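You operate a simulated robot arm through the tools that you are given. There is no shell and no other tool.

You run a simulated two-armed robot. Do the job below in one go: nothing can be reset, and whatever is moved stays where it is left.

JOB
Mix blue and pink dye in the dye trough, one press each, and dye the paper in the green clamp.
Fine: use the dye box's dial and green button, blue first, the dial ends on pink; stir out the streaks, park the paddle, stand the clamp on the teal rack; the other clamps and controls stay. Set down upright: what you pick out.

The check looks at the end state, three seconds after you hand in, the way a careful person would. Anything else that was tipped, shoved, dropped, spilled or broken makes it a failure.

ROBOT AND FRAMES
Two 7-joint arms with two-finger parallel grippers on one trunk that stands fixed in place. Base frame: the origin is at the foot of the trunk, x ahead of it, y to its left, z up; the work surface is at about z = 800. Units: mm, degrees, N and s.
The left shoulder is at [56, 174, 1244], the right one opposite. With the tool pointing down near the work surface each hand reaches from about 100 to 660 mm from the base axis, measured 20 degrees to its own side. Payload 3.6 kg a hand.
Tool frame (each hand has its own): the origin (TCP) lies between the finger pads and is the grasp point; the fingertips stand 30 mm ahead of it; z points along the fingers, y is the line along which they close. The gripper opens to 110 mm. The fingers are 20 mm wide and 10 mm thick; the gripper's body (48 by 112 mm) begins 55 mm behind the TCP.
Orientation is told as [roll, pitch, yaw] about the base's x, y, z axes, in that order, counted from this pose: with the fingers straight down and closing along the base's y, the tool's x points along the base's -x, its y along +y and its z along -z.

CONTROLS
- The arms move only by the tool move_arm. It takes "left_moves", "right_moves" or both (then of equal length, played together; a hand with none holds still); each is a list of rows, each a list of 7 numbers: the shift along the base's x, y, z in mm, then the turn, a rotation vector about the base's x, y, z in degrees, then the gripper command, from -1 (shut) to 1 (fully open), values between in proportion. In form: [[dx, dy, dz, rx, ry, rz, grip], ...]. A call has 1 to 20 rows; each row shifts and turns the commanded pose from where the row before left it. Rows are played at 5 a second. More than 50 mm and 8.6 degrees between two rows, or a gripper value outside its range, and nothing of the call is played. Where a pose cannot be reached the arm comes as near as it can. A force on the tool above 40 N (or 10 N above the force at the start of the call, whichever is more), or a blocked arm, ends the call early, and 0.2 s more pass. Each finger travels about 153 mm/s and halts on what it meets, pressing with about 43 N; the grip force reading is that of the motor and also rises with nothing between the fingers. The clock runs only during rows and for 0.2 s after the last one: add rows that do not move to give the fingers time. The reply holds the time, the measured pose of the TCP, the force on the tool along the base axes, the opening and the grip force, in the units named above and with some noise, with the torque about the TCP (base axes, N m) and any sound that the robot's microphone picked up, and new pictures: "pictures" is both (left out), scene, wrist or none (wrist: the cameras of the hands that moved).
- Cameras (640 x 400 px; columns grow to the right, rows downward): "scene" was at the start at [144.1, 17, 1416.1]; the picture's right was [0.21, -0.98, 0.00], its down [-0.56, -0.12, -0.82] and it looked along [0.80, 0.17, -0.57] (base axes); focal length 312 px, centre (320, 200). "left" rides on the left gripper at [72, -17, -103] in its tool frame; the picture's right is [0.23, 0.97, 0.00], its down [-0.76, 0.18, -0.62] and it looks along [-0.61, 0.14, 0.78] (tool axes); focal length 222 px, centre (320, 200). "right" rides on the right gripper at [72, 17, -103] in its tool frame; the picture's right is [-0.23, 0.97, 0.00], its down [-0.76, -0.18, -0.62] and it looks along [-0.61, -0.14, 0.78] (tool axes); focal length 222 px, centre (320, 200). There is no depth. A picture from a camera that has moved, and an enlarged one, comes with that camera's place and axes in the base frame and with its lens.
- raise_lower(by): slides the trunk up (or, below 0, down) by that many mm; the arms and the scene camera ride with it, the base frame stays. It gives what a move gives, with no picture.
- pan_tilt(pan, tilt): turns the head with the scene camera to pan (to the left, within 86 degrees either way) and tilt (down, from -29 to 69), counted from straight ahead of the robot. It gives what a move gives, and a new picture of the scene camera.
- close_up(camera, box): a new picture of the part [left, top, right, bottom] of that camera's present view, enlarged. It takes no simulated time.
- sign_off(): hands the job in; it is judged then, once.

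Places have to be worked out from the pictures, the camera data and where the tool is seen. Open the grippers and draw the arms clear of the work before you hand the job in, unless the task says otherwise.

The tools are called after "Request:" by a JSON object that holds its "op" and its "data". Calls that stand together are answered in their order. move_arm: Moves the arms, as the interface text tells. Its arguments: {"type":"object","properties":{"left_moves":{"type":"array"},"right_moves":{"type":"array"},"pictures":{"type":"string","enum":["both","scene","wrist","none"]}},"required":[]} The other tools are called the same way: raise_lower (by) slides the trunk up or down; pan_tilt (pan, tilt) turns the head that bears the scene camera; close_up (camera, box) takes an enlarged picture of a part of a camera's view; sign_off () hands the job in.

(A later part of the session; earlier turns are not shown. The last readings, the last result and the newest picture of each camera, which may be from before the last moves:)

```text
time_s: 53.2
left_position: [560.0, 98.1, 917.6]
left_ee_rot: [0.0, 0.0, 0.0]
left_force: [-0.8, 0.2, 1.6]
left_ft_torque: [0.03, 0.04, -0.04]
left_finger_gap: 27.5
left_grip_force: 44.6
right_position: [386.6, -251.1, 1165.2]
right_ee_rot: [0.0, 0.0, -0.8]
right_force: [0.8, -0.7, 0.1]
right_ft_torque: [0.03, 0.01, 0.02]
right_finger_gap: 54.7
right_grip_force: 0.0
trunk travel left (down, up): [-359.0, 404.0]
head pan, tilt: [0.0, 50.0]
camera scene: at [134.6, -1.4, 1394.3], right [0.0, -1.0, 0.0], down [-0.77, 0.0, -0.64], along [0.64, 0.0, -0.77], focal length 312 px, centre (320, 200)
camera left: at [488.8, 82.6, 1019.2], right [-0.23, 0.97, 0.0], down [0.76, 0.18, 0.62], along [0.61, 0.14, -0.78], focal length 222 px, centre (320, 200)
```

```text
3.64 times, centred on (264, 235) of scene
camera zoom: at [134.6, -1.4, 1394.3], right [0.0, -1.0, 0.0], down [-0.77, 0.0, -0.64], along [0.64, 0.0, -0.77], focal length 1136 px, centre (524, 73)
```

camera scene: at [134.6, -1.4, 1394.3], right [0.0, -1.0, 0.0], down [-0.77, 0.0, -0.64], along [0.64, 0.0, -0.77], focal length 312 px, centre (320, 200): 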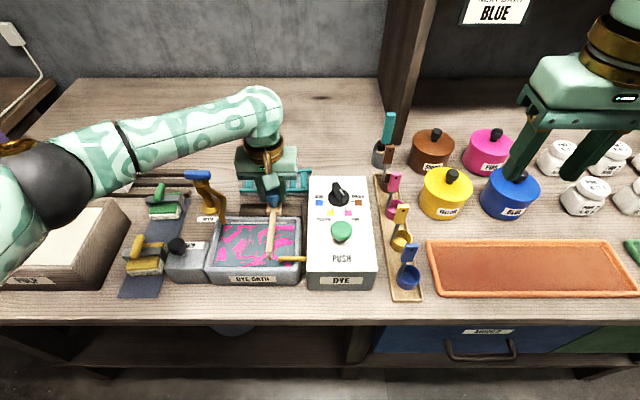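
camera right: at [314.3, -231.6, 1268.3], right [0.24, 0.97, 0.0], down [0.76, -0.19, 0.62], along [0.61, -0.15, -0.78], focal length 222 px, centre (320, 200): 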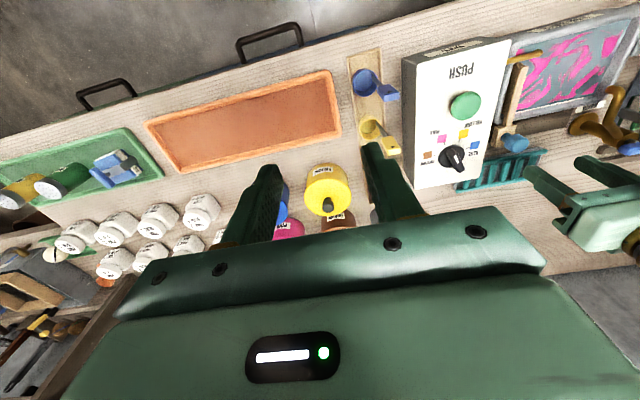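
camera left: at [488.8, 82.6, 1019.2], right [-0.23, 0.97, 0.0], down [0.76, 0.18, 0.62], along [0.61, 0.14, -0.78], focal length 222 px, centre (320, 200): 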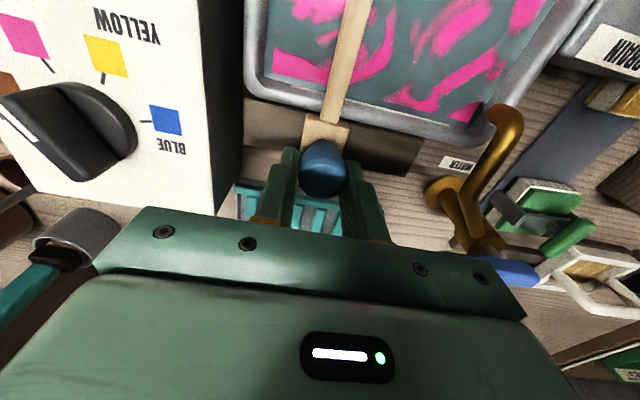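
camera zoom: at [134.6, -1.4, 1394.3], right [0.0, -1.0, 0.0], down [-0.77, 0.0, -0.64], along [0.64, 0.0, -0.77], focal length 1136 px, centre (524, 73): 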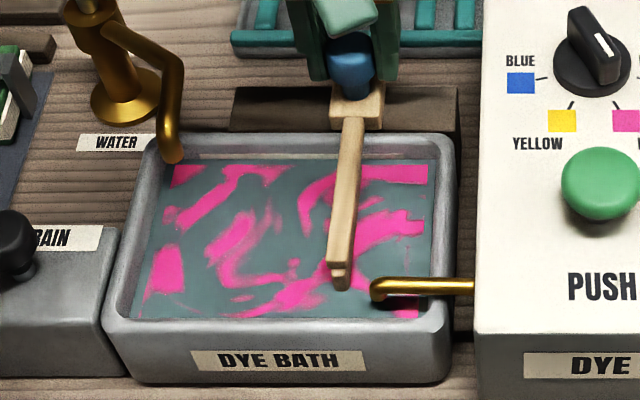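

It slides freely. I stir with several back-and-forth strokes between y≈68 and y≈140, then check the streaks.

Request:
{"op": "move_arm", "data": {"left_moves": [[0, 10, 0, 0, 0, 0, -0.6], [0, 11, 0, 0, 0, 0, -0.6], [0, 11, 0, 0, 0, 0, -0.6], [0, 10, 0, 0, 0, 0, -0.6], [0, -10, 0, 0, 0, 0, -0.6], [0, -12, 0, 0, 0, 0, -0.6], [0, -12, 0, 0, 0, 0, -0.6], [0, -12, 0, 0, 0, 0, -0.6], [0, -12, 0, 0, 0, 0, -0.6], [0, -12, 0, 0, 0, 0, -0.6], [0, 10, 0, 0, 0, 0, -0.6], [0, 12, 0, 0, 0, 0, -0.6], [0, 12, 0, 0, 0, 0, -0.6], [0, 12, 0, 0, 0, 0, -0.6], [0, 12, 0, 0, 0, 0, -0.6], [0, 12, 0, 0, 0, 0, -0.6]]}}

Request:
{"op": "close_up", "data": {"camera": "scene", "box": [200, 180, 328, 290]}}

```text
time_s: 56.6
left_position: [560.5, 141.3, 917.6]
left_ee_rot: [0.0, 0.0, 0.2]
left_force: [-6.4, 1.2, -6.6]
left_ft_torque: [-0.04, 0.39, -0.04]
left_finger_gap: 27.2
left_grip_force: 45.1
right_position: [387.5, -250.5, 1165.4]
right_ee_rot: [0.0, -0.1, -0.8]
right_force: [0.2, 0.1, -0.1]
right_ft_torque: [-0.01, 0.01, 0.03]
right_finger_gap: 55.2
right_grip_force: 0.1
trunk travel left (down, up): [-359.0, 404.0]
head pan, tilt: [0.0, 50.0]
camera scene: at [134.8, -0.5, 1394.3], right [0.0, -1.0, 0.0], down [-0.77, 0.0, -0.64], along [0.64, 0.0, -0.77], focal length 312 px, centre (320, 200)
camera left: at [488.8, 125.7, 1019.3], right [-0.23, 0.97, 0.0], down [0.76, 0.18, 0.62], along [0.61, 0.14, -0.78], focal length 222 px, centre (320, 200)
```

scene: 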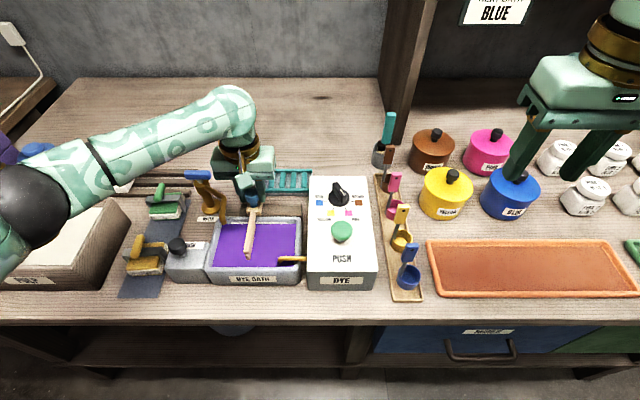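
left: 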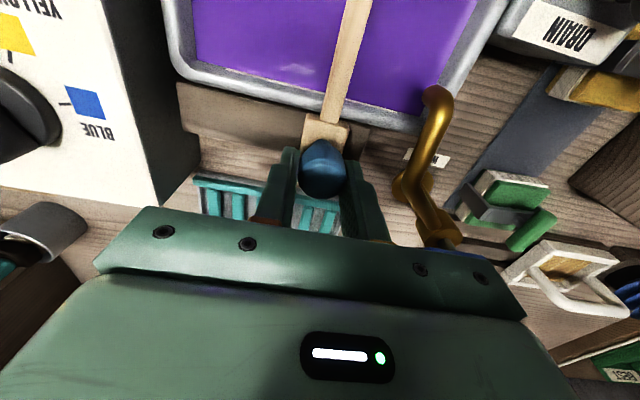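

```text
3.64 times, centred on (264, 235) of scene
camera zoom: at [134.8, -0.5, 1394.3], right [0.0, -1.0, 0.0], down [-0.77, 0.0, -0.64], along [0.64, 0.0, -0.77], focal length 1136 px, centre (524, 73)
```

zoom: 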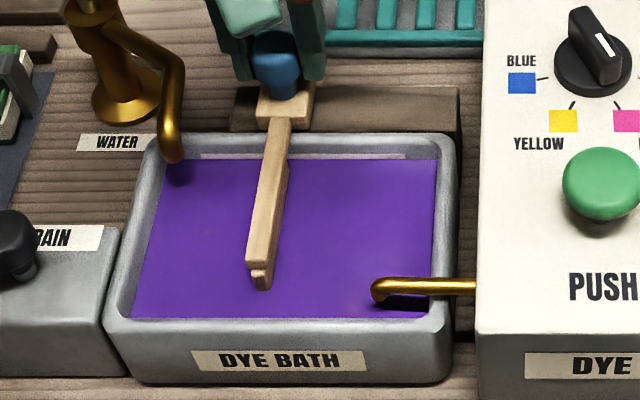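

Bath is uniform purple. I slide the paddle back to its parked spot (y≈58.5), release, and rise.

Request:
{"op": "move_arm", "data": {"left_moves": [[0, -12, 0, 0, 0, 0, -0.6], [0, -12, 0, 0, 0, 0, -0.6], [0, -12, 0, 0, 0, 0, -0.6], [0, -12, 0, 0, 0, 0, -0.6], [0, -12, 0, 0, 0, 0, -0.6], [0, -12, 0, 0, 0, 0, -0.6], [0, -7, 0, 0, 0, 0, -0.6], [0, -4, 0, 0, 0, 0, -0.6], [0, 0, 0, 0, 0, 0, -0.6]], "pictures": "scene"}}

Request:
{"op": "close_up", "data": {"camera": "scene", "box": [200, 180, 328, 290]}}

```text
time_s: 58.6
left_position: [559.9, 59.0, 917.5]
left_ee_rot: [0.0, 0.0, 0.1]
left_force: [-3.3, 3.0, -5.7]
left_ft_torque: [0.13, -0.02, 0.01]
left_finger_gap: 27.6
left_grip_force: 45.5
right_position: [387.0, -251.8, 1164.9]
right_ee_rot: [0.0, 0.0, -0.8]
right_force: [0.0, 0.4, -0.6]
right_ft_torque: [-0.01, 0.02, 0.01]
right_finger_gap: 55.0
right_grip_force: 0.0
trunk travel left (down, up): [-359.0, 404.0]
head pan, tilt: [0.0, 50.0]
camera scene: at [135.2, -0.9, 1394.2], right [0.0, -1.0, 0.0], down [-0.77, 0.0, -0.64], along [0.64, 0.0, -0.77], focal length 312 px, centre (320, 200)
```

scene: 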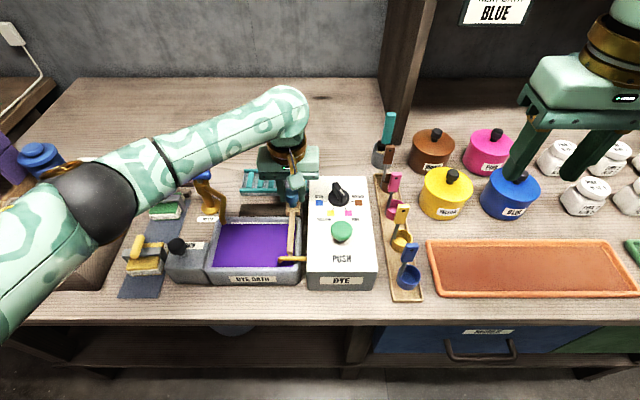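

```text
3.64 times, centred on (264, 235) of scene
camera zoom: at [135.2, -0.9, 1394.2], right [0.0, -1.0, 0.0], down [-0.77, 0.0, -0.64], along [0.64, 0.0, -0.77], focal length 1136 px, centre (524, 73)
```

zoom: 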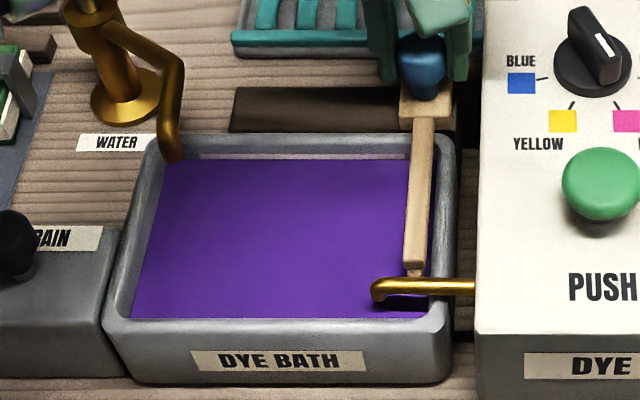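

Paddle parked at its original y. I open and lift, then test the reach over the rack at a safe height.

Request:
{"op": "move_arm", "data": {"left_moves": [[0, 0, 0, 0, 0, 0, -0.3], [0, 0, 0, 0, 0, 0, 0], [0, 0, 0, 0, 0, 0, 0], [0, 0, 30, 0, 0, 0, 0], [0, 0, 40, 0, 0, 0, 0], [0, 10, 40, 0, 0, 0, 0], [25, 15, 0, 0, 0, 0, 0], [25, 15, 0, 0, 0, 0, 0], [25, 15, 0, 0, 0, 0, 0], [25, 5, 0, 0, 0, 0, 0], [25, 0, 0, 0, 0, 0, 0], [0, 0, 0, 0, 0, 0, 0]]}}

Request:
{"op": "close_up", "data": {"camera": "left", "box": [220, 60, 620, 260]}}

Request:
{"op": "close_up", "data": {"camera": "scene", "box": [200, 160, 328, 240]}}

```text
time_s: 61.2
left_position: [647.6, 122.3, 1029.4]
left_ee_rot: [-0.1, 0.0, 0.0]
left_force: [0.6, -0.1, 0.7]
left_ft_torque: [0.03, 0.04, 0.02]
left_finger_gap: 55.1
left_grip_force: 0.1
left hand out of reach, approached as far as the arm can: row 10, 11
right_position: [387.3, -251.4, 1165.3]
right_ee_rot: [0.0, 0.0, -0.7]
right_force: [-0.4, -0.4, 0.3]
right_ft_torque: [-0.01, -0.01, 0.0]
right_finger_gap: 54.8
right_grip_force: 0.1
trunk travel left (down, up): [-359.0, 404.0]
head pan, tilt: [0.0, 50.0]
camera scene: at [135.0, -1.7, 1394.2], right [0.0, -1.0, 0.0], down [-0.77, 0.0, -0.64], along [0.64, 0.0, -0.77], focal length 312 px, centre (320, 200)
camera left: at [575.3, 106.6, 1131.3], right [-0.23, 0.97, 0.0], down [0.76, 0.18, 0.62], along [0.61, 0.14, -0.78], focal length 222 px, centre (320, 200)
```

scene: 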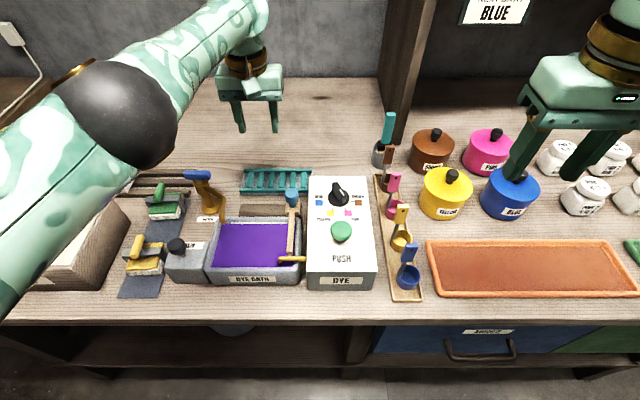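
left: 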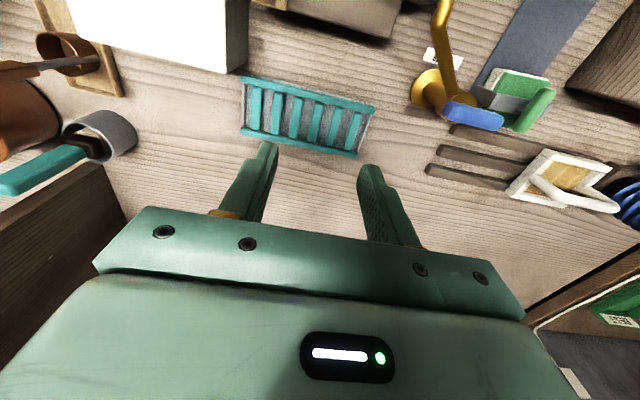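

```text
1.60 times, centred on (420, 160) of left
camera zoom: at [575.3, 106.6, 1131.3], right [-0.23, 0.97, 0.0], down [0.76, 0.18, 0.62], along [0.61, 0.14, -0.78], focal length 355 px, centre (160, 264)
```

zoom: 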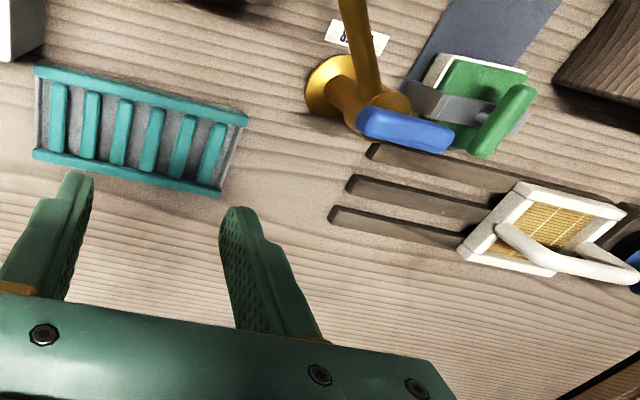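

```text
5.00 times, centred on (264, 200) of scene
camera zoom: at [135.0, -1.7, 1394.2], right [0.0, -1.0, 0.0], down [-0.77, 0.0, -0.64], along [0.64, 0.0, -0.77], focal length 1562 px, centre (600, 200)
```

zoom: 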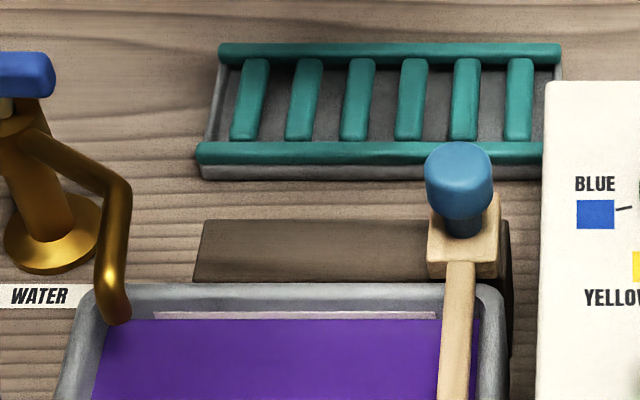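

With the tool vertical the reach ends at x≈648, but the rack spans x≈646–714, y≈27–195. I'll therefore grasp the clamp's handle with the fingers tilted forward 25° and keep that tilt for dip and placement. I move over near the clamp, tilting as I go.

Request:
{"op": "move_arm", "data": {"left_moves": [[-12, 25, 0, 0, 0, 0, 0], [-12, 27, 0, 0, -3, 0, 0], [-12, 27, 0, 0, -3, 0, 0], [-12, 27, 0, 0, -3, 0, 0], [-12, 27, 0, 0, -3, 0, 0], [-12, 27, 0, 0, -3, 0, 0], [-12, 27, 0, 0, -3, 0, 0], [-12, 27, 0, 0, -3, 0, 0], [-5, 24, 0, 0, -4, 0, 0], [0, 0, 0, 0, 0, 0, 0]]}}

Request:
{"op": "close_up", "data": {"camera": "left", "box": [220, 80, 420, 205]}}

Request:
{"op": "close_up", "data": {"camera": "scene", "box": [120, 150, 216, 210]}}

```text
time_s: 63.4
left_position: [722.7, 360.1, 1018.7]
left_ee_rot: [-0.1, -25.0, 0.1]
left_force: [0.1, -0.1, 0.4]
left_ft_torque: [-0.01, 0.0, 0.01]
left_finger_gap: 55.3
left_grip_force: 0.0
left hand out of reach, approached as far as the arm can: row 1, 2, 3, 4, 5, 6, 7, 8, 9
right_position: [387.3, -250.9, 1166.4]
right_ee_rot: [0.1, 0.0, -0.7]
right_force: [0.0, 0.0, 0.3]
right_ft_torque: [0.01, -0.01, 0.0]
right_finger_gap: 54.9
right_grip_force: 0.1
trunk travel left (down, up): [-359.0, 404.0]
head pan, tilt: [0.0, 50.0]
camera scene: at [135.0, -1.8, 1394.3], right [0.0, -1.0, 0.0], down [-0.77, 0.0, -0.64], along [0.64, 0.0, -0.77], focal length 312 px, centre (320, 200)
camera left: at [615.0, 345.3, 1081.4], right [-0.21, 0.97, -0.1], down [0.43, 0.18, 0.89], along [0.88, 0.14, -0.45], focal length 222 px, centre (320, 200)
```

scene: 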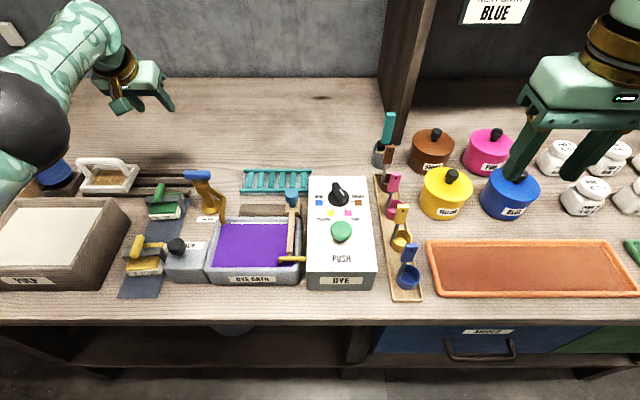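
left: 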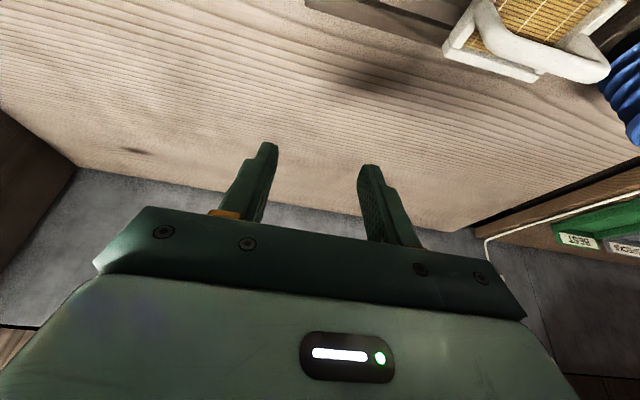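

```text
3.20 times, centred on (320, 142) of left
camera zoom: at [615.0, 345.3, 1081.4], right [-0.21, 0.97, -0.1], down [0.43, 0.18, 0.89], along [0.88, 0.14, -0.45], focal length 711 px, centre (320, 384)
```

zoom: 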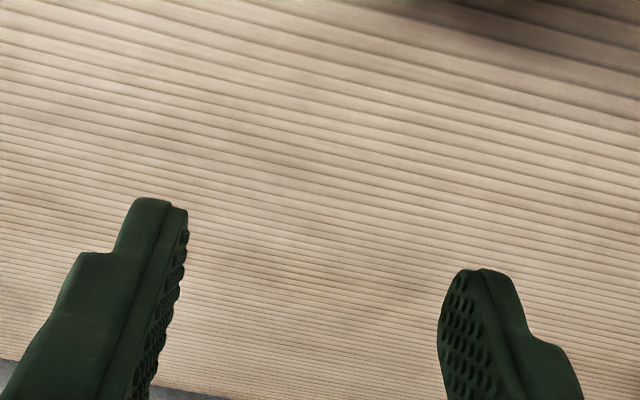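

```text
6.67 times, centred on (168, 180) of scene
camera zoom: at [135.0, -1.8, 1394.3], right [0.0, -1.0, 0.0], down [-0.77, 0.0, -0.64], along [0.64, 0.0, -0.77], focal length 2082 px, centre (1333, 333)
```

zoom: 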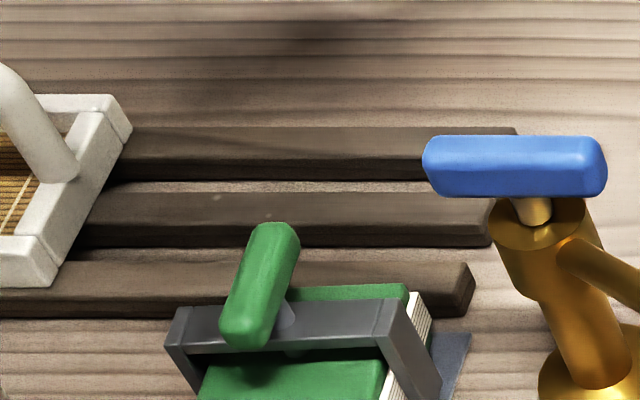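

The arm is stretched straight (x=722 with tilt) and lagged behind the command; I try pulling straight back to leave the stretched posture.

Request:
{"op": "move_arm", "data": {"left_moves": [[-20, 0, 10, 0, 0, 0, 0], [-20, 0, 10, 0, 0, 0, 0], [-20, 0, 0, 0, 0, 0, 0], [0, 0, 0, 0, 0, 0, 0]], "pictures": "scene"}}

```text
time_s: 64.4
left_position: [723.0, 371.6, 1037.8]
left_ee_rot: [-0.1, -25.1, 0.1]
left_force: [-0.4, -0.8, 0.0]
left_ft_torque: [0.0, 0.02, 0.0]
left_finger_gap: 54.9
left_grip_force: 0.1
left hand out of reach, approached as far as the arm can: row 1, 2, 3
right_position: [386.0, -253.0, 1165.2]
right_ee_rot: [0.0, 0.0, -0.8]
right_force: [0.9, 0.7, -0.3]
right_ft_torque: [0.02, -0.01, -0.02]
right_finger_gap: 54.8
right_grip_force: 0.1
trunk travel left (down, up): [-359.0, 404.0]
head pan, tilt: [0.0, 50.0]
camera scene: at [135.0, -1.3, 1394.3], right [0.0, -1.0, 0.0], down [-0.77, 0.0, -0.64], along [0.64, 0.0, -0.77], focal length 312 px, centre (320, 200)
```

scene: 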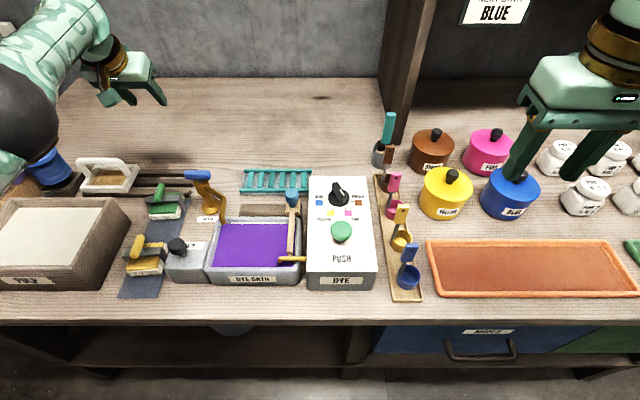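

Still on the stretched singular posture. I try a mostly downward and sideways command with retraction, which should make the elbow bend.

Request:
{"op": "move_arm", "data": {"left_moves": [[-10, 0, -30, 0, 0, 0, 0], [-20, 0, -30, 0, 0, 0, 0], [-30, 0, -10, 0, 0, 0, 0], [-30, 0, 0, 0, 0, 0, 0], [0, 0, 0, 0, 0, 0, 0]], "pictures": "scene"}}

```text
time_s: 65.6
left_position: [706.1, 390.0, 949.7]
left_ee_rot: [-0.2, -24.9, 0.1]
left_force: [-0.7, -0.1, -0.7]
left_ft_torque: [0.02, 0.03, 0.01]
left_finger_gap: 55.0
left_grip_force: 0.1
left hand out of reach, approached as far as the arm can: row 1, 2, 3, 4
right_position: [386.4, -252.1, 1165.5]
right_ee_rot: [0.0, 0.0, -0.8]
right_force: [0.9, 0.0, 0.3]
right_ft_torque: [0.0, 0.01, -0.03]
right_finger_gap: 55.0
right_grip_force: 0.1
trunk travel left (down, up): [-359.0, 404.0]
head pan, tilt: [0.0, 50.0]
camera scene: at [135.0, -1.4, 1394.3], right [0.0, -1.0, 0.0], down [-0.77, 0.0, -0.64], along [0.64, 0.0, -0.77], focal length 312 px, centre (320, 200)
```

scene: 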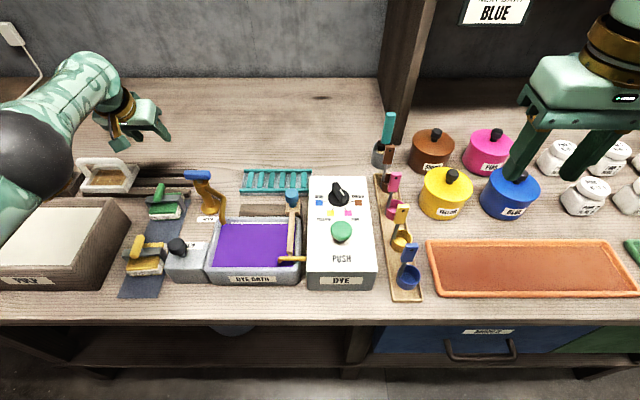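

The arm is fully stretched (wrist 594 mm from the shoulder). I raise the hand along the sphere, then command a large retraction toward the shoulder at a safe height to break the singular posture.

Request:
{"op": "move_arm", "data": {"left_moves": [[0, 0, 40, 0, 0, 0, 0], [0, 0, 40, 0, 0, 0, 0], [0, 0, 30, 0, 0, 0, 0], [-45, -16, 5, 0, 2, 0, 0], [-45, -16, 5, 0, 2, 0, 0], [-45, -16, 5, 0, 2, 0, 0], [-45, -16, 5, 0, 2, 0, 0], [-45, -16, 5, 0, 2, 0, 0], [0, 0, 0, 0, 0, 0, 0]], "pictures": "scene"}}

```text
time_s: 67.6
left_position: [693.2, 358.0, 1093.2]
left_ee_rot: [0.0, -14.8, 0.0]
left_force: [-0.8, 0.5, 0.0]
left_ft_torque: [0.0, 0.0, 0.01]
left_finger_gap: 55.0
left_grip_force: 0.1
left hand out of reach, approached as far as the arm can: row 1, 2, 4, 5, 6, 7, 8
right_position: [387.1, -250.9, 1164.6]
right_ee_rot: [0.1, 0.2, -0.7]
right_force: [0.5, 0.2, -0.3]
right_ft_torque: [0.0, -0.02, -0.02]
right_finger_gap: 55.2
right_grip_force: 0.0
trunk travel left (down, up): [-359.0, 404.0]
head pan, tilt: [0.0, 50.0]
camera scene: at [135.1, -1.0, 1394.2], right [0.0, -1.0, 0.0], down [-0.77, 0.0, -0.64], along [0.64, 0.0, -0.77], focal length 312 px, centre (320, 200)
```

scene: 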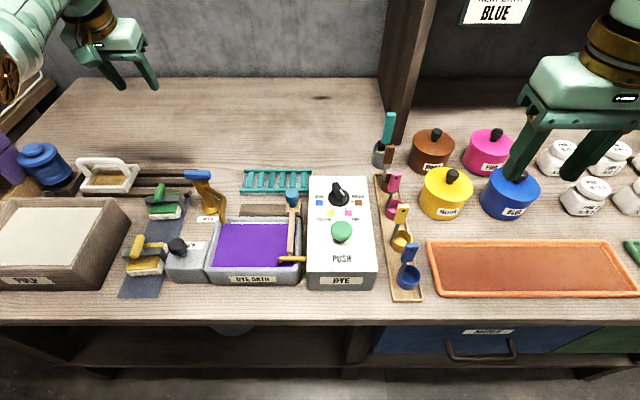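

Row 3 was reachable: being slightly inside the reach sphere works, big steps near the singularity don't. I go down 80 mm (which lands inside the sphere), then retract in small growing steps.

Request:
{"op": "move_arm", "data": {"left_moves": [[0, 0, -40, 0, 0, 0, 0], [0, 0, -40, 0, 0, 0, 0], [0, 0, 0, 0, 0, 0, 0], [-1, 0, 0, 0, 0, 0, 0], [-1, 0, 0, 0, 0, 0, 0], [-2, -1, 0, 0, 0, 0, 0], [-2, -1, 0, 0, 0, 0, 0], [-3, -1, 0, 0, 0, 0, 0], [-4, -1, 0, 0, 0, 0, 0], [-5, -2, 0, 0, 0, 0, 0], [-7, -2, 0, 0, 0, 0, 0], [-9, -3, 0, 0, 0, 0, 0], [-11, -4, 0, 0, 0, 0, 0], [-13, -4, 0, 0, 0, 0, 0], [-15, -4, 0, 0, 0, 0, 0], [0, 0, 0, 0, 0, 0, 0]], "pictures": "scene"}}

```text
time_s: 71.0
left_position: [692.7, 357.0, 1009.6]
left_ee_rot: [0.0, -15.0, 0.1]
left_force: [-0.7, 1.0, -0.2]
left_ft_torque: [0.0, 0.0, 0.02]
left_finger_gap: 55.1
left_grip_force: 0.0
left hand out of reach, approached as far as the arm can: row 7, 8, 9, 10, 11, 12, 13, 14, 15
right_position: [387.4, -251.6, 1163.9]
right_ee_rot: [0.0, 0.0, -0.9]
right_force: [0.7, 0.3, -0.7]
right_ft_torque: [0.02, 0.02, -0.02]
right_finger_gap: 54.9
right_grip_force: 0.1
trunk travel left (down, up): [-359.0, 404.0]
head pan, tilt: [0.0, 50.0]
camera scene: at [135.0, -1.3, 1394.3], right [0.0, -1.0, 0.0], down [-0.77, 0.0, -0.64], along [0.64, 0.0, -0.77], focal length 312 px, centre (320, 200)
```

scene: 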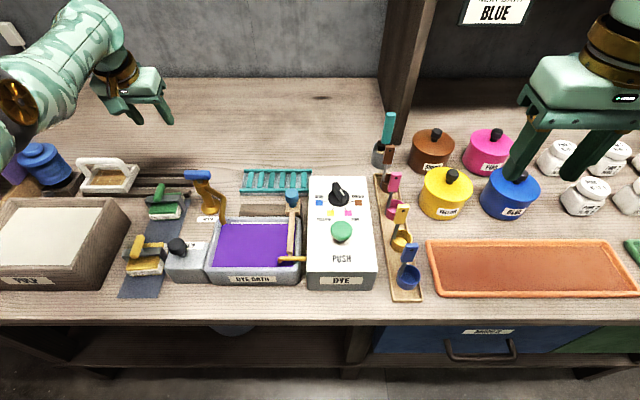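

Radially it stays frozen; the elbow bends outward (to +y), so a sideways move toward −y should flex it. I try that at constant height.

Request:
{"op": "move_arm", "data": {"left_moves": [[0, -40, 0, 0, 0, 0, 0], [0, -40, 0, 0, 0, 0, 0], [0, -40, 0, 0, 0, 0, 0], [0, -40, 0, 0, 0, 0, 0], [0, 0, 0, 0, 0, 0, 0]], "pictures": "scene"}}

```text
time_s: 72.2
left_position: [702.3, 199.1, 1008.8]
left_ee_rot: [0.0, -14.9, 0.1]
left_force: [-0.1, 0.0, 0.3]
left_ft_torque: [0.0, 0.0, 0.0]
left_finger_gap: 55.0
left_grip_force: 0.0
left hand out of reach, approached as far as the arm can: row 1, 2
right_position: [387.6, -251.0, 1165.9]
right_ee_rot: [0.0, 0.0, -0.8]
right_force: [0.1, 0.4, 0.2]
right_ft_torque: [-0.01, 0.01, 0.01]
right_finger_gap: 54.8
right_grip_force: 0.0
trunk travel left (down, up): [-359.0, 404.0]
head pan, tilt: [0.0, 50.0]
camera scene: at [135.0, -0.6, 1394.3], right [0.0, -1.0, 0.0], down [-0.77, 0.0, -0.64], along [0.64, 0.0, -0.77], focal length 312 px, centre (320, 200)
```

scene: 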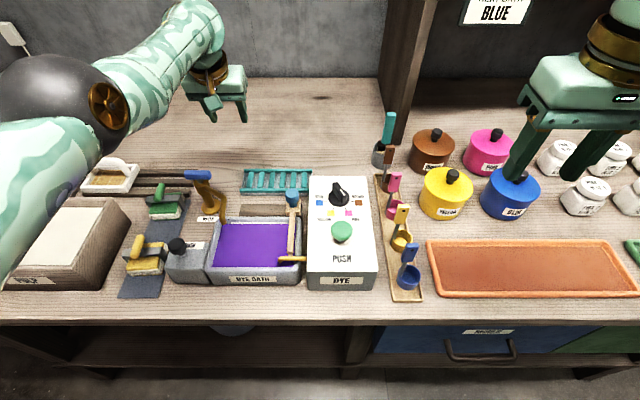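

It worked: the last rows were reachable and the elbow is bent. Now I retract in −x.

Request:
{"op": "move_arm", "data": {"left_moves": [[-5, 0, 0, 0, 0, 0, 0], [-10, 0, 0, 0, 0, 0, 0], [-20, 0, 0, 0, 0, 0, 0], [-30, 0, 0, 0, 0, 0, 0], [-40, 0, 0, 0, 0, 0, 0], [-40, 20, 0, 0, 0, 0, 0], [-40, 30, 0, 0, 0, 0, 0], [0, 0, 0, 0, 0, 0, 0]], "pictures": "scene"}}

```text
time_s: 74.0
left_position: [702.8, 238.1, 997.0]
left_ee_rot: [0.0, -15.0, 0.1]
left_force: [0.0, -0.4, 0.7]
left_ft_torque: [0.05, -0.01, 0.02]
left_finger_gap: 55.0
left_grip_force: 0.0
left hand out of reach, approached as far as the arm can: row 1, 2, 3, 4, 5, 6, 7
right_position: [386.6, -252.0, 1163.9]
right_ee_rot: [-0.1, 0.0, -0.8]
right_force: [0.0, 0.7, -0.1]
right_ft_torque: [-0.02, -0.01, 0.01]
right_finger_gap: 55.2
right_grip_force: 0.0
trunk travel left (down, up): [-359.0, 404.0]
head pan, tilt: [0.0, 50.0]
camera scene: at [135.0, -2.1, 1394.3], right [0.0, -1.0, 0.0], down [-0.77, 0.0, -0.64], along [0.64, 0.0, -0.77], focal length 312 px, centre (320, 200)
```

scene: 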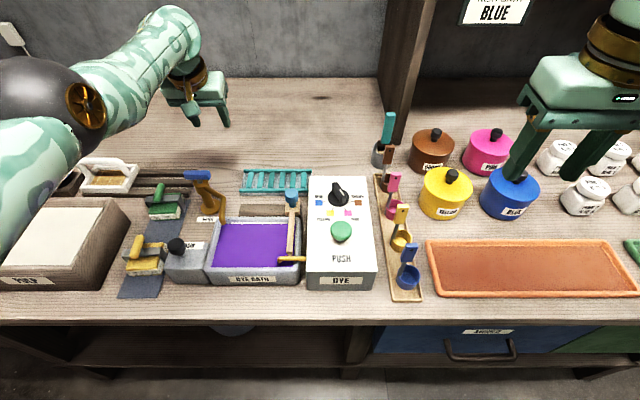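

The elbow seems to be pinned at its straight stop. I bias the target slightly outward while sweeping toward −y (the flexing direction), and only then retract.

Request:
{"op": "move_arm", "data": {"left_moves": [[20, 0, 0, 0, 0, 0, 0], [10, 0, 10, 0, 0, 0, 0], [0, -40, 0, 0, 0, 0, 0], [0, -40, 0, 0, 0, 0, 0], [0, -40, 0, 0, 0, 0, 0], [-20, -40, 0, 0, 0, 0, 0], [-20, -30, 0, 0, 0, 0, 0], [-30, -20, 0, 0, 0, 0, 0], [-30, -10, 0, 0, 0, 0, 0], [-30, 0, 0, 0, 0, 0, 0], [0, 0, 0, 0, 0, 0, 0]], "pictures": "scene"}}

```text
time_s: 76.4
left_position: [653.7, 2.9, 994.9]
left_ee_rot: [0.1, -14.8, 0.1]
left_force: [0.5, 0.7, 0.4]
left_ft_torque: [0.04, -0.03, -0.04]
left_finger_gap: 55.2
left_grip_force: 0.0
left hand out of reach, approached as far as the arm can: row 1, 2, 4, 5, 6, 7, 8, 9, 10
right_position: [386.2, -251.1, 1164.7]
right_ee_rot: [-0.1, 0.1, -0.8]
right_force: [0.1, 0.0, -0.9]
right_ft_torque: [-0.01, 0.02, -0.02]
right_finger_gap: 55.1
right_grip_force: 0.1
trunk travel left (down, up): [-359.0, 404.0]
head pan, tilt: [0.0, 50.0]
camera scene: at [135.0, -1.5, 1394.3], right [0.0, -1.0, 0.0], down [-0.77, 0.0, -0.64], along [0.64, 0.0, -0.77], focal length 312 px, centre (320, 200)
```

scene: 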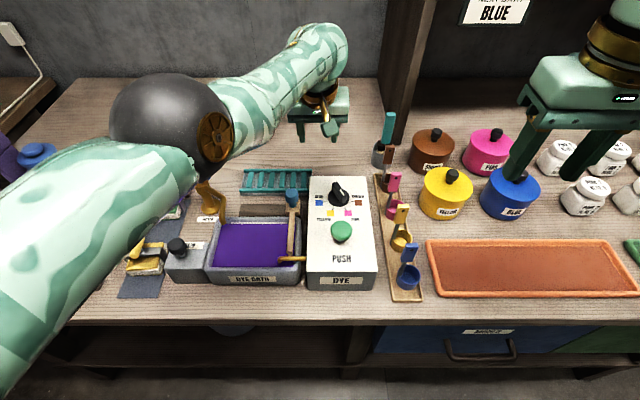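

Still straight. I try the same trick with a vertical sweep: outward bias, up, then retract.

Request:
{"op": "move_arm", "data": {"left_moves": [[20, 20, 0, 0, 0, 0, 0], [0, 20, 0, 0, 0, 0, 0], [0, 0, 40, 0, 0, 0, 0], [0, 0, 40, 0, 0, 0, 0], [0, 0, 40, 0, 0, 0, 0], [0, 0, 40, 0, 0, 0, 0], [-40, 0, 30, 0, 0, 0, 0], [-40, 0, 20, 0, 0, 0, 0], [-40, 0, 0, 0, 0, 0, 0], [-40, 0, 0, 0, 0, 0, 0], [-40, 0, 0, 0, 0, 0, 0], [0, 0, 0, 0, 0, 0, 0]], "pictures": "none"}}

```text
time_s: 79.0
left_position: [625.3, 6.0, 1250.1]
left_ee_rot: [0.0, -14.9, 0.1]
left_force: [-0.1, -0.3, -0.8]
left_ft_torque: [-0.02, -0.02, -0.05]
left_finger_gap: 54.9
left_grip_force: 0.1
left hand out of reach, approached as far as the arm can: row 1, 2, 3, 6, 7, 8, 9, 10, 11
right_position: [387.9, -250.7, 1165.2]
right_ee_rot: [0.0, -0.1, -0.8]
right_force: [-0.4, 0.0, -0.5]
right_ft_torque: [0.0, -0.01, 0.0]
right_finger_gap: 55.0
right_grip_force: 0.0
trunk travel left (down, up): [-359.0, 404.0]
head pan, tilt: [0.0, 50.0]
```

Still straight; now the opposite: outward bias, sweep down at this safe height, then retract.

Request:
{"op": "move_arm", "data": {"left_moves": [[20, 0, 10, 0, 0, 0, 0], [0, 10, 0, 0, 0, 0, 0], [10, 10, -40, 0, 0, 0, 0], [10, 10, -40, 0, 0, 0, 0], [10, 10, -40, 0, 0, 0, 0], [0, 10, -40, 0, 0, 0, 0], [-40, 0, -10, 0, 0, 0, 0], [-40, 0, 0, 0, 0, 0, 0], [-40, 0, 0, 0, 0, 0, 0], [-40, 0, 0, 0, 0, 0, 0], [-40, 0, 0, 0, 0, 0, 0], [0, 0, 0, 0, 0, 0, 0]], "pictures": "scene"}}

```text
time_s: 81.6
left_position: [656.5, 4.3, 1093.7]
left_ee_rot: [0.0, -15.0, 0.1]
left_force: [0.7, -0.4, 0.2]
left_ft_torque: [0.01, 0.03, -0.04]
left_finger_gap: 55.0
left_grip_force: 0.1
left hand out of reach, approached as far as the arm can: row 1, 2, 3, 4, 6, 7, 8, 9, 10, 11
right_position: [387.8, -251.9, 1164.5]
right_ee_rot: [0.0, 0.0, -0.8]
right_force: [0.3, -0.1, -0.1]
right_ft_torque: [0.01, 0.01, 0.02]
right_finger_gap: 54.8
right_grip_force: 0.0
trunk travel left (down, up): [-359.0, 404.0]
head pan, tilt: [0.0, 50.0]
camera scene: at [134.9, -1.6, 1394.3], right [0.0, -1.0, 0.0], down [-0.77, 0.0, -0.64], along [0.64, 0.0, -0.77], focal length 312 px, centre (320, 200)
```

scene: 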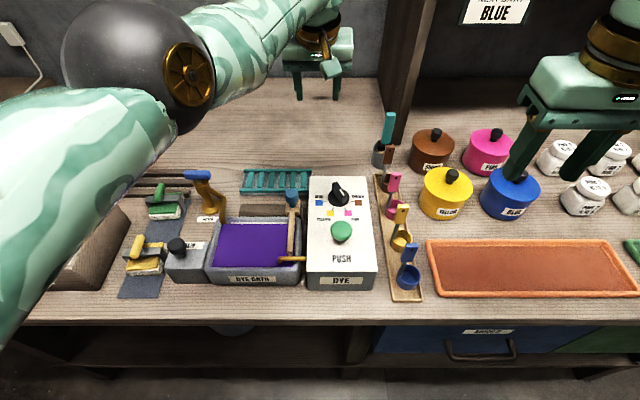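

The elbow's axis looks roughly sideways, so a pitch rotation of the hand should drive it directly. I rotate the tilt further forward in free air while retracting modestly.

Request:
{"op": "move_arm", "data": {"left_moves": [[0, 0, 0, 0, -8, 0, 0], [0, 0, 0, 0, -8, 0, 0], [0, 0, 0, 0, -8, 0, 0], [0, 0, 0, 0, -8, 0, 0], [-20, 0, 0, 0, -8, 0, 0], [-40, 0, 0, 0, 0, 0, 0], [-40, 0, 0, 0, 0, 0, 0], [-40, 0, 0, 0, 0, 0, 0], [0, 0, 0, 0, 0, 0, 0]], "pictures": "none"}}

```text
time_s: 83.6
left_position: [740.3, -7.1, 1096.9]
left_ee_rot: [-0.1, -46.7, 0.4]
left_force: [0.1, 0.6, 0.1]
left_ft_torque: [-0.01, -0.01, 0.0]
left_finger_gap: 55.1
left_grip_force: 0.0
left hand out of reach, approached as far as the arm can: row 1, 2, 3, 4, 5, 6, 7, 8
right_position: [387.3, -251.7, 1165.1]
right_ee_rot: [0.0, 0.0, -0.8]
right_force: [0.8, 0.0, 0.4]
right_ft_torque: [0.0, -0.02, 0.0]
right_finger_gap: 54.9
right_grip_force: 0.1
trunk travel left (down, up): [-359.0, 404.0]
head pan, tilt: [0.0, 50.0]
```

No flexing that way. I rotate the opposite way (toward vertical and past it), letting the hand come back.

Request:
{"op": "move_arm", "data": {"left_moves": [[0, 0, 0, 0, 8, 0, 0], [0, 0, 0, 0, 8, 0, 0], [0, 0, 0, 0, 8, 0, 0], [0, 0, 0, 0, 8, 0, 0], [0, 0, 0, 0, 8, 0, 0], [0, 0, 0, 0, 8, 0, 0], [0, 0, 0, 0, 8, 0, 0], [0, 0, 0, 0, 8, 0, 0], [-40, 0, 0, 0, 8, 0, 0], [-40, 0, 0, 0, 0, 0, 0], [-40, 0, 0, 0, 0, 0, 0], [-40, 0, 0, 0, 0, 0, 0], [-40, 0, 0, 0, 0, 0, 0], [-40, 0, 0, 0, 0, 0, 0], [0, 0, 0, 0, 0, 0, 0]], "pictures": "scene"}}

```text
time_s: 86.8
left_position: [390.5, 147.8, 1105.1]
left_ee_rot: [0.4, 17.1, 0.4]
left_force: [0.9, 0.1, -0.3]
left_ft_torque: [0.0, 0.02, 0.01]
left_finger_gap: 55.2
left_grip_force: 0.0
left hand out of reach, approached as far as the arm can: row 1, 2, 3, 4, 5, 6, 7, 8, 9
right_position: [387.4, -250.2, 1164.8]
right_ee_rot: [0.0, 0.0, -0.8]
right_force: [0.2, 0.0, 0.2]
right_ft_torque: [-0.01, 0.02, 0.02]
right_finger_gap: 54.9
right_grip_force: 0.0
trunk travel left (down, up): [-359.0, 404.0]
head pan, tilt: [0.0, 50.0]
camera scene: at [135.6, -1.4, 1394.1], right [0.0, -1.0, 0.0], down [-0.77, 0.0, -0.64], along [0.64, 0.0, -0.77], focal length 312 px, centre (320, 200)
```

scene: 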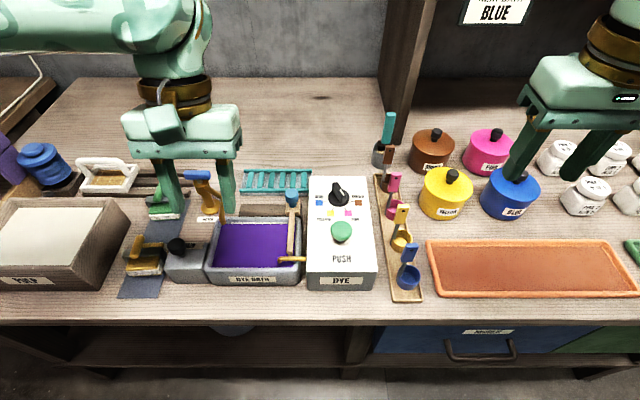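

The arm is free again at (390,148,1105); nothing was touched. I'll stay away from full stretch: I bring the hand upright and higher, then lower the trunk 150 mm so the reach at the rack has margin.

Request:
{"op": "move_arm", "data": {"left_moves": [[0, 15, 10, 0, -6, 0, 0], [0, 15, 10, 0, -6, 0, 0], [0, 15, 10, 0, -5, 0, 0], [0, 15, 10, 0, 0, 0, 0], [0, 10, 10, 0, 0, 0, 0], [0, 0, 0, 0, 0, 0, 0]], "pictures": "none"}}

Request:
{"op": "raise_lower", "data": {"by": -150}}

```text
time_s: 88.2
left_position: [390.5, 215.7, 1156.6]
left_ee_rot: [0.3, 0.3, 0.3]
left_force: [0.2, -0.8, 0.9]
left_ft_torque: [0.01, -0.02, -0.04]
left_finger_gap: 55.0
left_grip_force: 0.0
right_position: [386.7, -251.2, 1165.6]
right_ee_rot: [0.0, 0.0, -0.9]
right_force: [-0.2, 0.1, -0.1]
right_ft_torque: [0.01, 0.04, -0.01]
right_finger_gap: 55.0
right_grip_force: 0.0
trunk travel left (down, up): [-359.0, 404.0]
head pan, tilt: [0.0, 50.0]
```

```text
time_s: 89.9
left_position: [388.5, 217.4, 1006.1]
left_ee_rot: [0.2, 0.2, 0.3]
left_force: [-0.9, -0.4, 0.4]
left_ft_torque: [-0.02, 0.02, 0.0]
left_finger_gap: 54.7
left_grip_force: 0.0
right_position: [386.4, -250.4, 1016.8]
right_ee_rot: [0.0, -0.1, -0.8]
right_force: [-0.1, -0.7, -0.4]
right_ft_torque: [0.02, -0.01, 0.02]
right_finger_gap: 55.1
right_grip_force: 0.0
trunk travel left (down, up): [-209.0, 554.0]
head pan, tilt: [0.0, 50.0]
```

Trunk is lowered. Now I move the left hand toward the clamp at (540,360,985) while tilting to −30.

Request:
{"op": "move_arm", "data": {"left_moves": [[0, 20, 0, 0, -3, 0, 0], [15, 20, 0, 0, -3, 0, 0], [15, 20, 0, 0, -3, 0, 0], [15, 20, 0, 0, -3, 0, 0], [15, 20, 0, 0, -3, 0, 0], [15, 20, 0, 0, -3, 0, 0], [15, 22, 0, 0, -3, 0, 0], [15, 0, -5, 0, -3, 0, 0], [20, 0, -5, 0, -3, 0, 0], [25, 0, -10, 0, -3, 0, 0], [0, 0, 0, 0, 0, 0, 0]]}}

Request:
{"op": "close_up", "data": {"camera": "left", "box": [220, 0, 420, 125]}}

Request:
{"op": "pan_tilt", "data": {"pan": 25, "tilt": 38}}

Request:
{"op": "close_up", "data": {"camera": "scene", "box": [220, 180, 380, 280]}}

```text
time_s: 92.3
left_position: [540.7, 359.3, 985.0]
left_ee_rot: [0.2, -30.0, 0.4]
left_force: [-0.2, 0.6, 0.1]
left_ft_torque: [-0.02, 0.01, 0.02]
left_finger_gap: 55.1
left_grip_force: 0.0
right_position: [387.2, -251.7, 1016.9]
right_ee_rot: [0.1, 0.0, -0.9]
right_force: [0.6, -0.7, 0.1]
right_ft_torque: [-0.03, 0.01, 0.03]
right_finger_gap: 54.8
right_grip_force: 0.1
trunk travel left (down, up): [-209.0, 554.0]
head pan, tilt: [0.0, 50.0]
camera scene: at [199.9, -1.2, 1240.5], right [0.0, -1.0, 0.0], down [-0.77, 0.0, -0.64], along [0.64, 0.0, -0.77], focal length 312 px, centre (320, 200)
camera left: at [427.3, 342.7, 1037.4], right [-0.2, 0.97, -0.11], down [0.35, 0.18, 0.92], along [0.91, 0.15, -0.38], focal length 222 px, centre (320, 200)
```

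scene: 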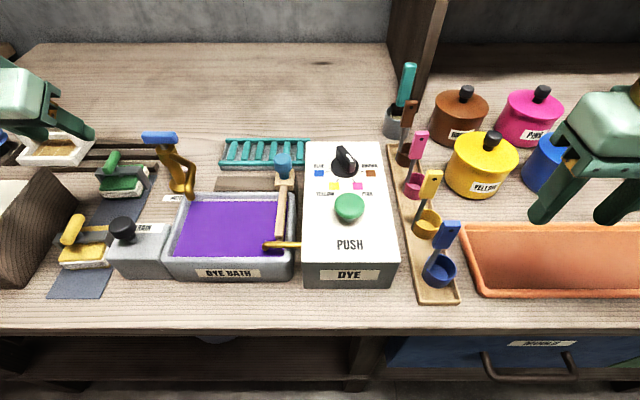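
left: 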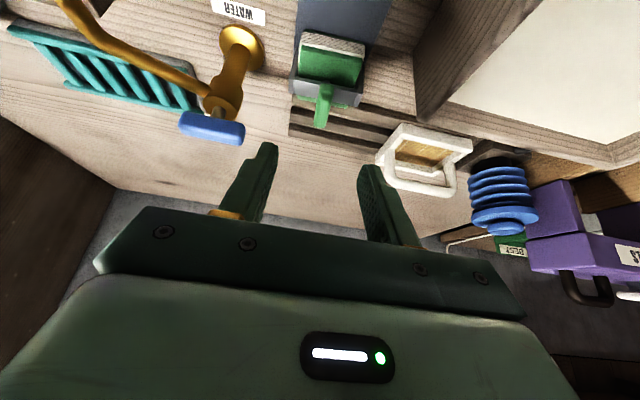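

```text
3.20 times, centred on (320, 62) of left
camera zoom: at [427.3, 342.7, 1037.4], right [-0.2, 0.97, -0.11], down [0.35, 0.18, 0.92], along [0.91, 0.15, -0.38], focal length 711 px, centre (320, 640)
```

zoom: 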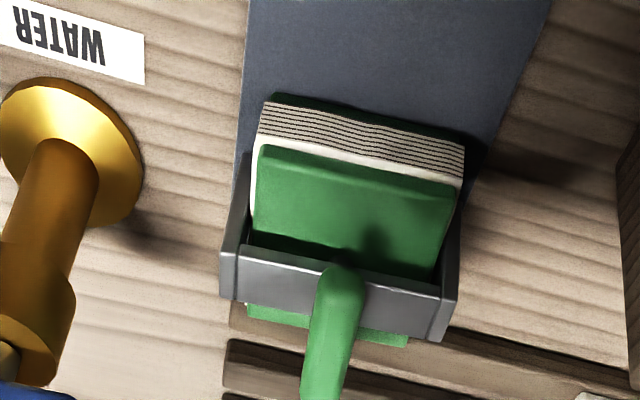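

```text
time_s: 93.2
left_position: [540.2, 360.8, 985.2]
left_ee_rot: [0.1, -29.8, 0.3]
left_force: [-1.0, -0.5, -0.1]
left_ft_torque: [0.01, 0.01, 0.01]
left_finger_gap: 55.0
left_grip_force: 0.0
right_position: [387.2, -251.7, 1014.3]
right_ee_rot: [0.0, 0.0, -0.8]
right_force: [-0.1, -0.7, -0.7]
right_ft_torque: [-0.01, 0.03, -0.03]
right_finger_gap: 54.8
right_grip_force: 0.1
trunk travel left (down, up): [-209.0, 554.0]
head pan, tilt: [25.0, 38.0]
camera scene: at [201.5, 35.2, 1257.6], right [0.42, -0.91, 0.0], down [-0.56, -0.26, -0.79], along [0.71, 0.33, -0.62], focal length 312 px, centre (320, 200)
```

scene: 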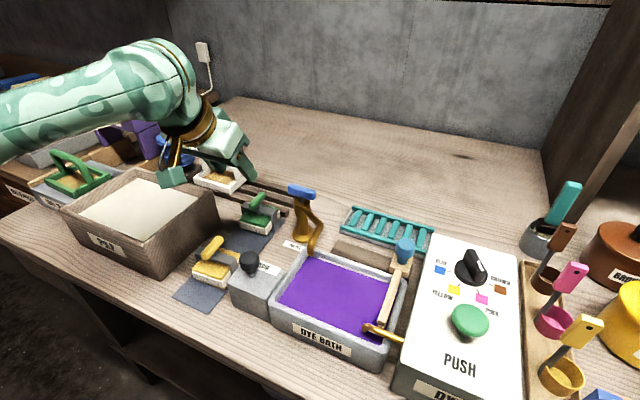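

```text
4.00 times, centred on (300, 230) of scene
camera zoom: at [201.5, 35.2, 1257.6], right [0.42, -0.91, 0.0], down [-0.56, -0.26, -0.79], along [0.71, 0.33, -0.62], focal length 1249 px, centre (400, 80)
```

zoom: 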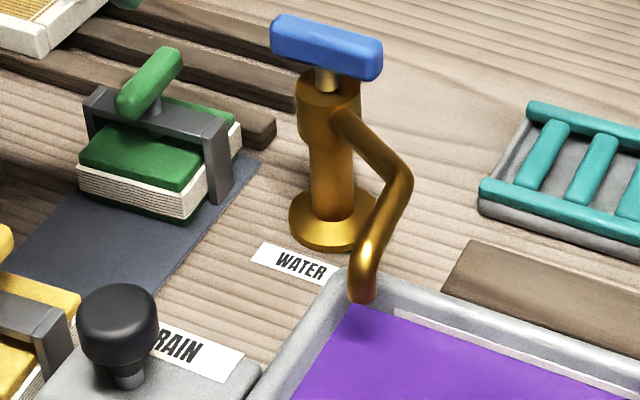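

Both views agree: the handle bar runs along x from 577 to 624 at y≈361.5, z≈863, above the grey yoke (top ≈840). I descend with the open fingers to TCP (591.5,361.5,~890) and check.

Request:
{"op": "move_arm", "data": {"left_moves": [[17, 0.5, 0, 0, 0, 0, 0], [17, 0.5, 0, 0, 0, 0, 0], [17, 0, -10, 0, 0, 0, 0], [0, 0, -30, 0, 0, 0, 0], [0, 0, -30, 0, 0, 0, 0], [0, 0, -20, 0, 0, 0, 0], [0, 0, 0, 0, 0, 0, 0]]}}

Request:
{"op": "close_up", "data": {"camera": "left", "box": [220, 60, 420, 185]}}

Request:
{"op": "close_up", "data": {"camera": "scene", "box": [200, 160, 328, 240]}}

```text
time_s: 94.8
left_position: [591.7, 360.9, 896.0]
left_ee_rot: [0.1, -29.7, 0.4]
left_force: [0.3, 0.3, 0.0]
left_ft_torque: [-0.03, 0.01, 0.0]
left_finger_gap: 55.2
left_grip_force: 0.0
right_position: [387.8, -251.8, 1015.4]
right_ee_rot: [0.1, -0.2, -0.7]
right_force: [-0.6, 0.3, 0.3]
right_ft_torque: [0.0, -0.01, -0.01]
right_finger_gap: 54.9
right_grip_force: 0.0
trunk travel left (down, up): [-209.0, 554.0]
head pan, tilt: [25.0, 38.0]
camera scene: at [201.4, 35.2, 1257.6], right [0.42, -0.91, 0.0], down [-0.56, -0.26, -0.79], along [0.71, 0.33, -0.62], focal length 312 px, centre (320, 200)
camera left: at [477.9, 344.2, 947.8], right [-0.2, 0.97, -0.11], down [0.35, 0.18, 0.92], along [0.91, 0.15, -0.38], focal length 222 px, centre (320, 200)
```

scene: 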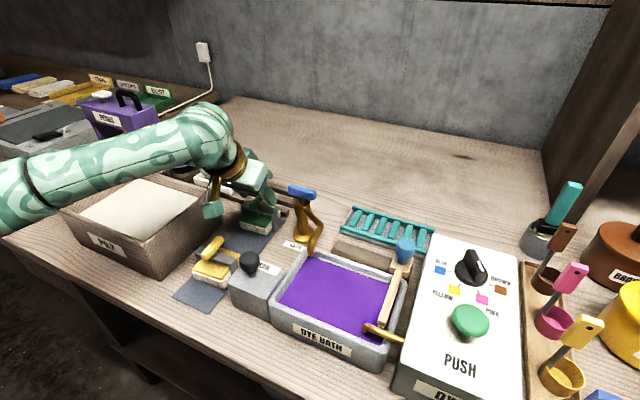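
left: 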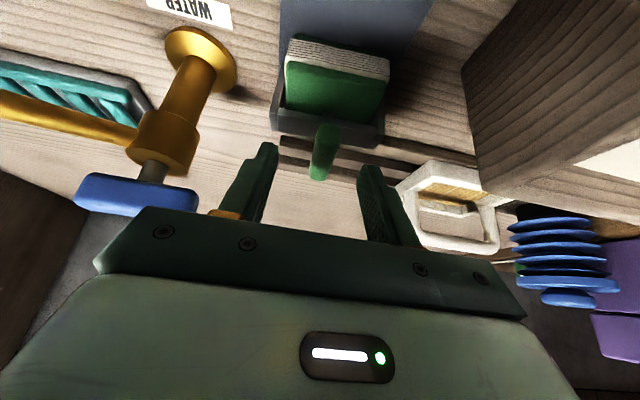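

```text
3.20 times, centred on (320, 122) of left
camera zoom: at [477.9, 344.2, 947.8], right [-0.2, 0.97, -0.11], down [0.35, 0.18, 0.92], along [0.91, 0.15, -0.38], focal length 711 px, centre (320, 448)
```

zoom: 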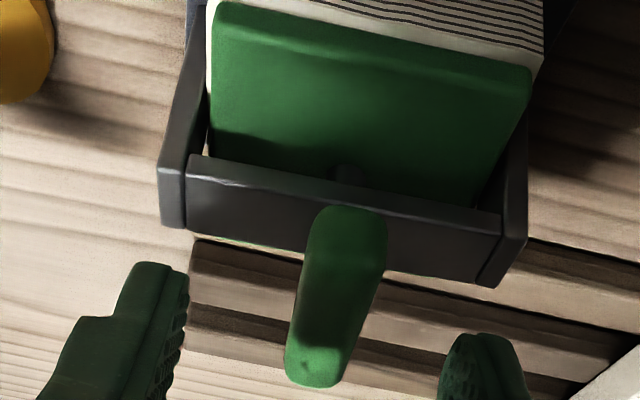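

```text
5.00 times, centred on (264, 200) of scene
camera zoom: at [201.4, 35.2, 1257.6], right [0.42, -0.91, 0.0], down [-0.56, -0.26, -0.79], along [0.71, 0.33, -0.62], focal length 1562 px, centre (600, 200)
```

zoom: 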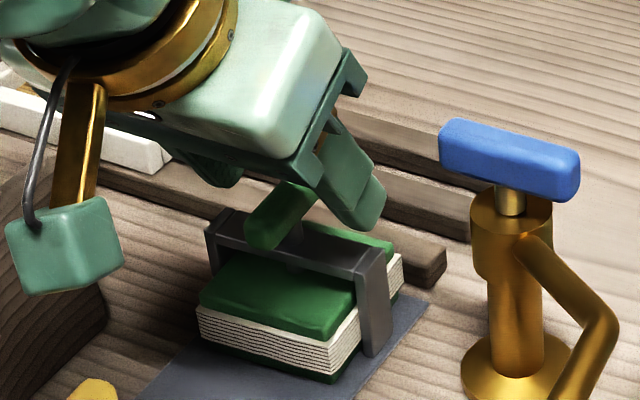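

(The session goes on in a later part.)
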